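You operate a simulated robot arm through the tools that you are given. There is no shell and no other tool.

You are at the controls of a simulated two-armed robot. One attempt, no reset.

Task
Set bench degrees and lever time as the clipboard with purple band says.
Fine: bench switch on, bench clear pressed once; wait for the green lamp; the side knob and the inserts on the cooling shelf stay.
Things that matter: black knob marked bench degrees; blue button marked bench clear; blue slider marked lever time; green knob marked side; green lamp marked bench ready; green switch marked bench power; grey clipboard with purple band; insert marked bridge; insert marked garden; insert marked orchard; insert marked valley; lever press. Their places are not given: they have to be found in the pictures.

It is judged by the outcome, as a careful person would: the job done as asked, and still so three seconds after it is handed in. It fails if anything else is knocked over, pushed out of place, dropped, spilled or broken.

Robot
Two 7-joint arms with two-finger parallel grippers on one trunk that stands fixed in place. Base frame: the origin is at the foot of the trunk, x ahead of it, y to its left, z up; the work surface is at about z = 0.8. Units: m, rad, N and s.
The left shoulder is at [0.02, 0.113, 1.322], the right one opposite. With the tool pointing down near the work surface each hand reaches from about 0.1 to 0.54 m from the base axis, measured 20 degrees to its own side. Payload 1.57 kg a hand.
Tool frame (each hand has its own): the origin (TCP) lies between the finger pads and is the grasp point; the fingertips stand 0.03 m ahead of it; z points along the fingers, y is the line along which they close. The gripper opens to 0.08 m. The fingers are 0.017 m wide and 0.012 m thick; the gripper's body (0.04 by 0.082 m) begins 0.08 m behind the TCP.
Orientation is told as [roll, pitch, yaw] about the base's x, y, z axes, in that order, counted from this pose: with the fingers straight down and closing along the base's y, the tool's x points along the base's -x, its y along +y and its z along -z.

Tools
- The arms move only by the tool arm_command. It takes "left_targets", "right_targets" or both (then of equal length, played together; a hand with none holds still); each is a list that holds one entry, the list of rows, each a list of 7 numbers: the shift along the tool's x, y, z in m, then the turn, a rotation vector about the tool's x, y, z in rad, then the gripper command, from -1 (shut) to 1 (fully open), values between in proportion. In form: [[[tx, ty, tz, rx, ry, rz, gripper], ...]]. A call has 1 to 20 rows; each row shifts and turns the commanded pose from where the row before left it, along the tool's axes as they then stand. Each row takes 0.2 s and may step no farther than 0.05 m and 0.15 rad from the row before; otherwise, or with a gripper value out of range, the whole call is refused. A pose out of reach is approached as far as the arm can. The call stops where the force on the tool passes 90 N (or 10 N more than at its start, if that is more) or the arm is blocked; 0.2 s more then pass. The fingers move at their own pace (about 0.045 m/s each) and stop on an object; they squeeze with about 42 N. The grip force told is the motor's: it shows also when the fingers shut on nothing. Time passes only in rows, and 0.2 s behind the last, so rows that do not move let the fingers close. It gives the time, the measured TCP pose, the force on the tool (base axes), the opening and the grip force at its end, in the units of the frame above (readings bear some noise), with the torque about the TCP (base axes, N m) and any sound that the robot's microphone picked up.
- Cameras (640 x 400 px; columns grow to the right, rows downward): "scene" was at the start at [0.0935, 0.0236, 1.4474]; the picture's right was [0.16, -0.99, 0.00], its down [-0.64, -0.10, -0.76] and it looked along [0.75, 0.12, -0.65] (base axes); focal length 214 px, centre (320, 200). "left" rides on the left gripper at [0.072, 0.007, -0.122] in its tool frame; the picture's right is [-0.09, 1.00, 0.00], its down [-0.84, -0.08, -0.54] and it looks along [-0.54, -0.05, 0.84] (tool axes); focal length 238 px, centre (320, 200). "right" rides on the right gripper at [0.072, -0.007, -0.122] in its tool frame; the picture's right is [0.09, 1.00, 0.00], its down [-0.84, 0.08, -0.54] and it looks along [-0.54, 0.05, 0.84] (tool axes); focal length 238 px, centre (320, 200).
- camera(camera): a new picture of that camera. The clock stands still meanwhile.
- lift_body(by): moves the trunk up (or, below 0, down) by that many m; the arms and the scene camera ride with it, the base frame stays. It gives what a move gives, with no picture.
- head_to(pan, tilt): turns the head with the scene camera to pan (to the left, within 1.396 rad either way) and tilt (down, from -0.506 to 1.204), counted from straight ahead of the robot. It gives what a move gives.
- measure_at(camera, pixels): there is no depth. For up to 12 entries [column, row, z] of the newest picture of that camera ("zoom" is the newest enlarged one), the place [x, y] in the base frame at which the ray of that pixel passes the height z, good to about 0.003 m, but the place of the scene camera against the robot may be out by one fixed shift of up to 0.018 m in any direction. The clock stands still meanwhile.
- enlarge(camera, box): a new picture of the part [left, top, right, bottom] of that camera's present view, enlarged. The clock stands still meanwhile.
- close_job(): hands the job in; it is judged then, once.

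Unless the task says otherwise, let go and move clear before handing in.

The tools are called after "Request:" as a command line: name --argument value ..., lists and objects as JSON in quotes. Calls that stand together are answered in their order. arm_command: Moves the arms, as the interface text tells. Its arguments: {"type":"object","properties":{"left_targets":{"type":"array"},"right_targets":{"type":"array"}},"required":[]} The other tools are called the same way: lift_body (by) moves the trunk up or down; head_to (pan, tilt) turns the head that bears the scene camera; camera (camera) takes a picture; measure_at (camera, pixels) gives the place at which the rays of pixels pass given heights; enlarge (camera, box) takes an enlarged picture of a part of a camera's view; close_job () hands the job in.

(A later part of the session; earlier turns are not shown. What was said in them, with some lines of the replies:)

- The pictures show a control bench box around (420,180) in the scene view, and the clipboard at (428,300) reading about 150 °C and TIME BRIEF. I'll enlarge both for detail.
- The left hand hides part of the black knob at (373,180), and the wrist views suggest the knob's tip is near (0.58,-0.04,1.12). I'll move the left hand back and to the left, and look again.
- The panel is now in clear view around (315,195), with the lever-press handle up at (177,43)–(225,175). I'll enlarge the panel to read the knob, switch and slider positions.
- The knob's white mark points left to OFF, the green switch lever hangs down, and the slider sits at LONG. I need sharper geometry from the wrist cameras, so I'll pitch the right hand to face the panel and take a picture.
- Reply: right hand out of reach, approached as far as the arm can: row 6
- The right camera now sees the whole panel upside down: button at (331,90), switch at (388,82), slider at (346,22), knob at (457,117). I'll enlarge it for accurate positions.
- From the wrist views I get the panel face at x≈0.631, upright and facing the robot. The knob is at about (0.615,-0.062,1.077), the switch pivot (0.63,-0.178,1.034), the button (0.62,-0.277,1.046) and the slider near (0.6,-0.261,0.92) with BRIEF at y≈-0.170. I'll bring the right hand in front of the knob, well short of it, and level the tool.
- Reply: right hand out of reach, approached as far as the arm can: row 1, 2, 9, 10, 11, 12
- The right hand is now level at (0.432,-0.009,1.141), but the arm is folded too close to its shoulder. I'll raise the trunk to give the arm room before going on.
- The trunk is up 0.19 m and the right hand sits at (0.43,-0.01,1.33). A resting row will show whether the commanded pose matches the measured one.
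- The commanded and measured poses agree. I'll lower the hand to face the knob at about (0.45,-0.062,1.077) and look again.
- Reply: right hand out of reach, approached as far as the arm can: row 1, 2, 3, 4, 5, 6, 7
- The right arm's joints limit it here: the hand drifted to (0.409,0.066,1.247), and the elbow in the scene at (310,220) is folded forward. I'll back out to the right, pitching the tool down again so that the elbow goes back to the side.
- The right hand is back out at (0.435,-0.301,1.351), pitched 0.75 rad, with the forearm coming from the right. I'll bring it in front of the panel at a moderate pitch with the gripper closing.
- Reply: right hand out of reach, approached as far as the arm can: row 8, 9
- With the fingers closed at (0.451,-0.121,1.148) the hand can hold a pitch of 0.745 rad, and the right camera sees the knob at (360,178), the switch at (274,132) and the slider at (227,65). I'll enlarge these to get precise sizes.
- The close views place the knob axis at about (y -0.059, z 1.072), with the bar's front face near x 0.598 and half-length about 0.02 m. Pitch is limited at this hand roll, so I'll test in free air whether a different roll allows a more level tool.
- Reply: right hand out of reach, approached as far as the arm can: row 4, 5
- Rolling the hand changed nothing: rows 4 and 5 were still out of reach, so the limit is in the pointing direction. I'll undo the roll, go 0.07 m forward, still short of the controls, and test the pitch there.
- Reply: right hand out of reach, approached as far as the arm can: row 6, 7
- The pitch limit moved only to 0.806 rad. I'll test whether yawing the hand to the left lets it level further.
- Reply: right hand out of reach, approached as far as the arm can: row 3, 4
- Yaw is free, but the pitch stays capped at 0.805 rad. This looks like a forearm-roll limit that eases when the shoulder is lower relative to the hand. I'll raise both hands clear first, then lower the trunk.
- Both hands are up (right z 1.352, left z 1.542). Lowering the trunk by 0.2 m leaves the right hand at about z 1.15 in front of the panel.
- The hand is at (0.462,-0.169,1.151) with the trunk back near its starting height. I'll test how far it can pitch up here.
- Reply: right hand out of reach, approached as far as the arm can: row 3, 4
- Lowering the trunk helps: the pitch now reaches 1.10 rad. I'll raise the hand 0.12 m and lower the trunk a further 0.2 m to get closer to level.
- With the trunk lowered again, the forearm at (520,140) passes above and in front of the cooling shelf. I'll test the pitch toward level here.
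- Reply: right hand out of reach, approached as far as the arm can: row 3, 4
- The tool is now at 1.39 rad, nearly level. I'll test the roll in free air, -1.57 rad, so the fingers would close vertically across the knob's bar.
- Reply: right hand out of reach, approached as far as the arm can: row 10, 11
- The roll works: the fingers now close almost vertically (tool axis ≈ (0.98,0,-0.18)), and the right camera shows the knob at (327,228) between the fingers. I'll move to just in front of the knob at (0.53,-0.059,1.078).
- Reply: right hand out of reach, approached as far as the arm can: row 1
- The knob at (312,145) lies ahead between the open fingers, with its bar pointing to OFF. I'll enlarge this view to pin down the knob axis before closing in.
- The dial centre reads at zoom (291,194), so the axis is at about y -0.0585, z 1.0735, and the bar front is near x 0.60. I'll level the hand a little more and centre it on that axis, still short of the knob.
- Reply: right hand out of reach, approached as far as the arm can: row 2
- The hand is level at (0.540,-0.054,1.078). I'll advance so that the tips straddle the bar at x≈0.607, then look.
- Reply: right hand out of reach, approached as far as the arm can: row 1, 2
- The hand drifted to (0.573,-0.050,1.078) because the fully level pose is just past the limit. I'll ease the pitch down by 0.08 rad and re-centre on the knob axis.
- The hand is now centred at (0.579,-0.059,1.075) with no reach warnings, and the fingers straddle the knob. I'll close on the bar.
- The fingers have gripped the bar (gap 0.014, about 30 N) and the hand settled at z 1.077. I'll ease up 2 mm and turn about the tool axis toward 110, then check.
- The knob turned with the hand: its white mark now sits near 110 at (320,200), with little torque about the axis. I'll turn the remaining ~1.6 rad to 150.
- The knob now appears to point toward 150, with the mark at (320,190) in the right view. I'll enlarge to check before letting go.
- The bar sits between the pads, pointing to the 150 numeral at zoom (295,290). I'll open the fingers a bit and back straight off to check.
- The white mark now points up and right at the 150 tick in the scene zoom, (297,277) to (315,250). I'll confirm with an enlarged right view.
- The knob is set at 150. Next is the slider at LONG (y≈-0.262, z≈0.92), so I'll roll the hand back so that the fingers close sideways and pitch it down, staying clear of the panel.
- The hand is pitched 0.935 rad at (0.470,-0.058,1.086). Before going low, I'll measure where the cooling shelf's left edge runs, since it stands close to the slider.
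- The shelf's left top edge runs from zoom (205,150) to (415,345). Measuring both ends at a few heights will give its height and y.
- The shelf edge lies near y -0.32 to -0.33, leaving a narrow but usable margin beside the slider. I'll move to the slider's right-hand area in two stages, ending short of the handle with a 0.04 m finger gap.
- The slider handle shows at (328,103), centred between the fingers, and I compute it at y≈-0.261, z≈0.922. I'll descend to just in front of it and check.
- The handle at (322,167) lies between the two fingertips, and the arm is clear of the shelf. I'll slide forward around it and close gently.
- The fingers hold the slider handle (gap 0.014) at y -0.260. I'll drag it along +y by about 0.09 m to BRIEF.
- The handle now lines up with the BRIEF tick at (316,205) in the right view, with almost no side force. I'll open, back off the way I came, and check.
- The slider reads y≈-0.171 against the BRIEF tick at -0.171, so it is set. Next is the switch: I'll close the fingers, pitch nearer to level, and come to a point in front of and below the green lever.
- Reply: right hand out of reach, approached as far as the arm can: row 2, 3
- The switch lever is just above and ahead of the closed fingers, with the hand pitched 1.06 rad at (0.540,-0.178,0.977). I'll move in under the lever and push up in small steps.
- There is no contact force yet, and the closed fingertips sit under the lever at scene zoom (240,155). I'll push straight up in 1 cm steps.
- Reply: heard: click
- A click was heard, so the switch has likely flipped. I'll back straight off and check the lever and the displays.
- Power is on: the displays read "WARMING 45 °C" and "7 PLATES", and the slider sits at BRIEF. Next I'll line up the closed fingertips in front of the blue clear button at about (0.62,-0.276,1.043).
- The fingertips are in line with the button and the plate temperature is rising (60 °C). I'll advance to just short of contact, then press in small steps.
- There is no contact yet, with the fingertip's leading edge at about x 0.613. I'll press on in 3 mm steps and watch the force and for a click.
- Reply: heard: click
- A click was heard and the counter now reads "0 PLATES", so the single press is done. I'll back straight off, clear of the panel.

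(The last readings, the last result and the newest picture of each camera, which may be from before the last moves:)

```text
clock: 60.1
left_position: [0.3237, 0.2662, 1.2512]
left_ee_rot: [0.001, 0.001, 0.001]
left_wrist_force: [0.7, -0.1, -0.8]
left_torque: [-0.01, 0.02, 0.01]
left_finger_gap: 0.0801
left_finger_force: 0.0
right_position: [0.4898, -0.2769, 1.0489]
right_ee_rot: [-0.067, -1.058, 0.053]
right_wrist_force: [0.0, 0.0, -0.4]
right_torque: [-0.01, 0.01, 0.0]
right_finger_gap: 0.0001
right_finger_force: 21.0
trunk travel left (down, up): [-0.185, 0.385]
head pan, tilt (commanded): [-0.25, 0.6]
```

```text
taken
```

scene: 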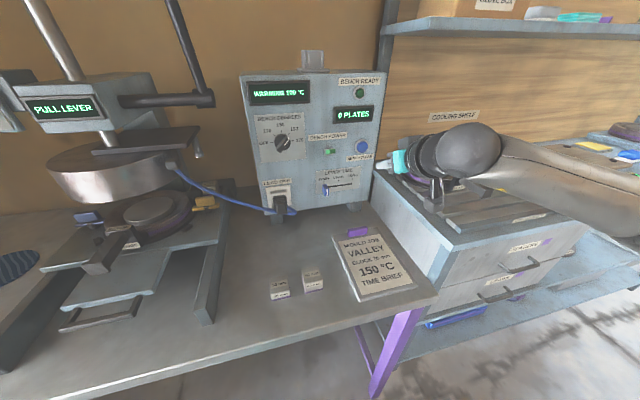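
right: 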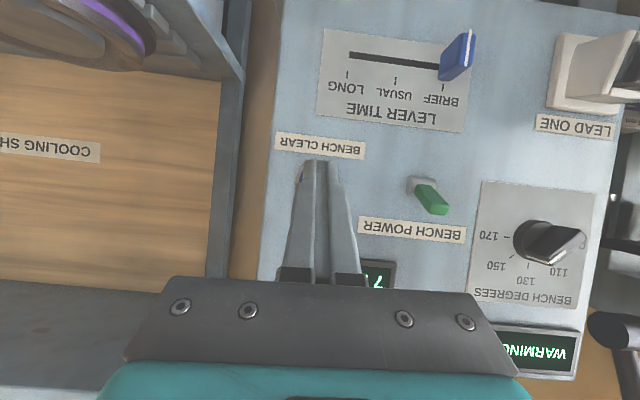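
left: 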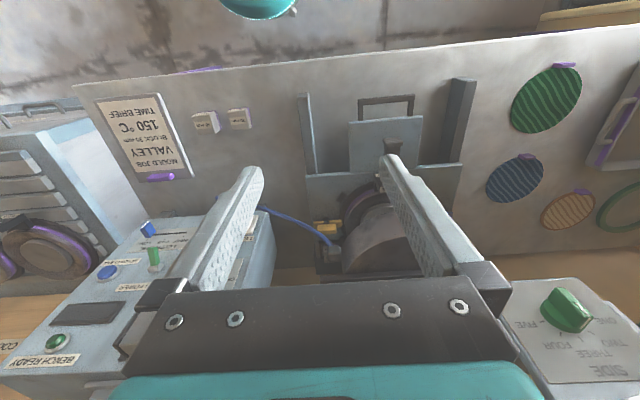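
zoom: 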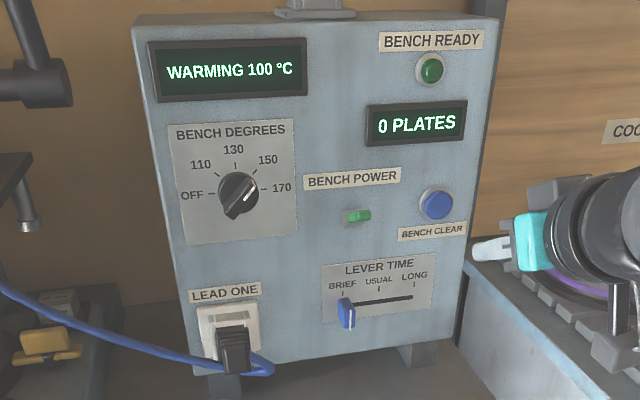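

The bench reads "WARMING 100 °C", and 0 PLATES still shows. I'll lift the hand clear and let time pass until the lamp lights.

Request:
arm_command --right_targets '[[[-0.0211, 0.009, -0.0309, 0, 0, 0, -1], [-0.0211, 0.009, -0.0309, 0, 0, 0, -1], [-0.0211, 0.009, -0.0309, 0, 0, 0, -1], [0, 0, 0, 0, 0, 0, -1], [0, 0, 0, 0, 0, 0, -1], [0, 0, 0, 0, 0, 0, -1], [0, 0, 0, 0, 0, 0, -1], [0, 0, 0, 0, 0, 0, -1], [0, 0, 0, 0, 0, 0, -1], [0, 0, 0, 0, 0, 0, -1], [0, 0, 0, 0, 0, 0, -1], [0, 0, 0, 0, 0, 0, -1], [0, 0, 0, 0, 0, 0, -1], [0, 0, 0, 0, 0, 0, -1], [0, 0, 0, 0, 0, 0, -1], [0, 0, 0, 0, 0, 0, -1], [0, 0, 0, 0, 0, 0, -1], [0, 0, 0, 0, 0, 0, -1], [0, 0, 0, 0, 0, 0, -1], [0, 0, 0, 0, 0, 0, -1]]]'

Request:
enlarge --camera "scene" --box '[235, 65, 395, 225]'

Request:
camera --camera "scene"

```text
clock: 64.3
left_position: [0.3226, 0.2658, 1.2514]
left_ee_rot: [-0.001, -0.001, 0.0]
left_wrist_force: [0.8, -0.4, -0.9]
left_torque: [-0.01, -0.02, 0.01]
left_finger_gap: 0.0802
left_finger_force: 0.0
right_position: [0.4417, -0.2459, 1.1493]
right_ee_rot: [-0.066, -1.058, 0.053]
right_wrist_force: [0.0, -0.4, 0.8]
right_torque: [0.0, 0.0, 0.02]
right_finger_gap: 0.0
right_finger_force: 21.5
trunk travel left (down, up): [-0.185, 0.385]
head pan, tilt (commanded): [-0.25, 0.6]
```

```text
2.50 times, centred on (315, 145) of scene
```

zoom: 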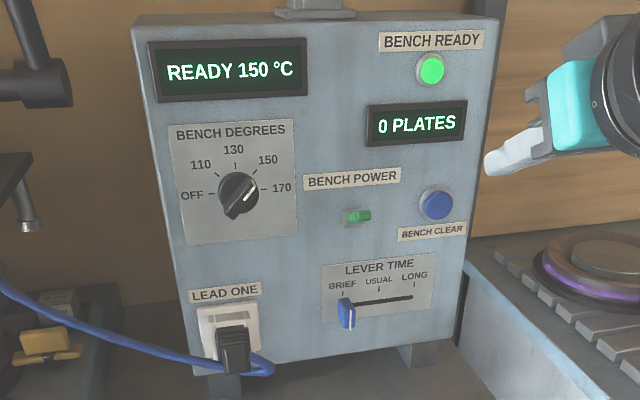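

```text
taken
```

scene: 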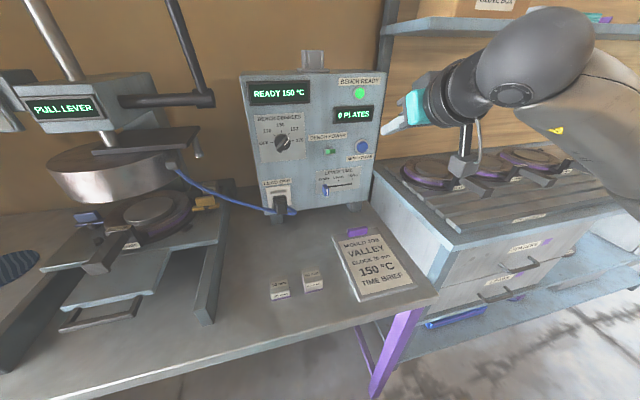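

The display reads "READY 150 °C", the green lamp at (360,93) is lit and the counter shows 0. One last look at the shelf inserts and the side knob before handing in.

Request:
enlarge --camera "scene" --box '[370, 120, 640, 260]'

Request:
camera --camera "left"

Request:
enlarge --camera "scene" --box '[310, 130, 390, 210]'

```text
2.37 times, centred on (505, 190) of scene
```

zoom: 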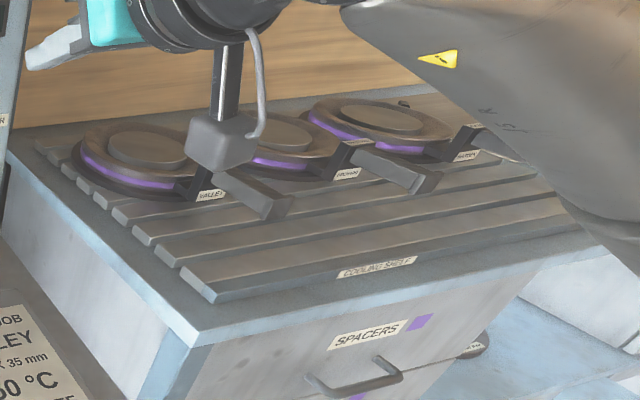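

```text
taken
```

left: 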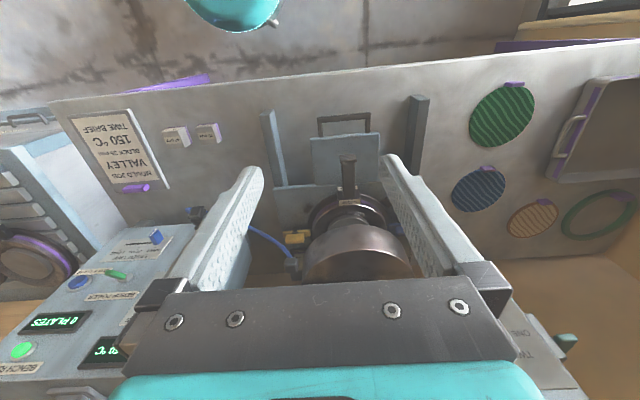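

```text
5.00 times, centred on (350, 170) of scene
```

zoom: 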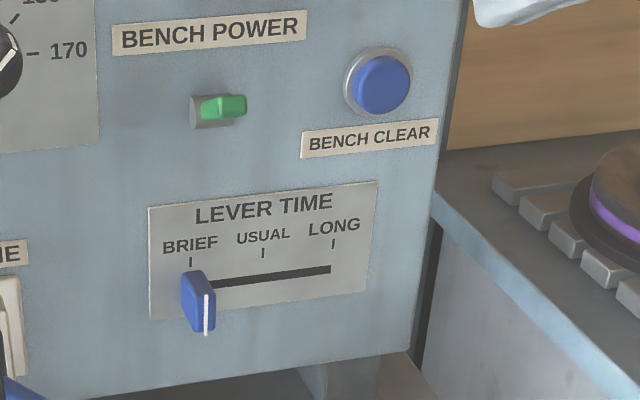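

The three inserts still sit on the shelf, and the side knob was never touched. The slider is at BRIEF, the knob at 150, power is on, the counter is cleared and the lamp is lit, with both hands clear, so I'll hand the job in.

Request:
close_job

```text
The job is handed in.
```

The bench is set as the clipboard says and the job is handed in. When I last looked, the display read "READY 150 °C" and the green bench ready lamp was lit.

- **Bench degrees:** the black knob points to 150.
- **Lever time:** the blue slider is at BRIEF, within about 1 mm of its tick.
- **Bench power:** the green switch is on.
- **Bench clear:** I pressed it once, after power-on, and the counter went from 7 to 0 plates.
- **Left alone:** I didn't touch the side knob, and the inserts on the cooling shelf were still in place at the last check.

The press display also shows "PULL LEVER". The task did not ask for that, so I left the lever as it was. Both hands were clear of everything when I handed in.
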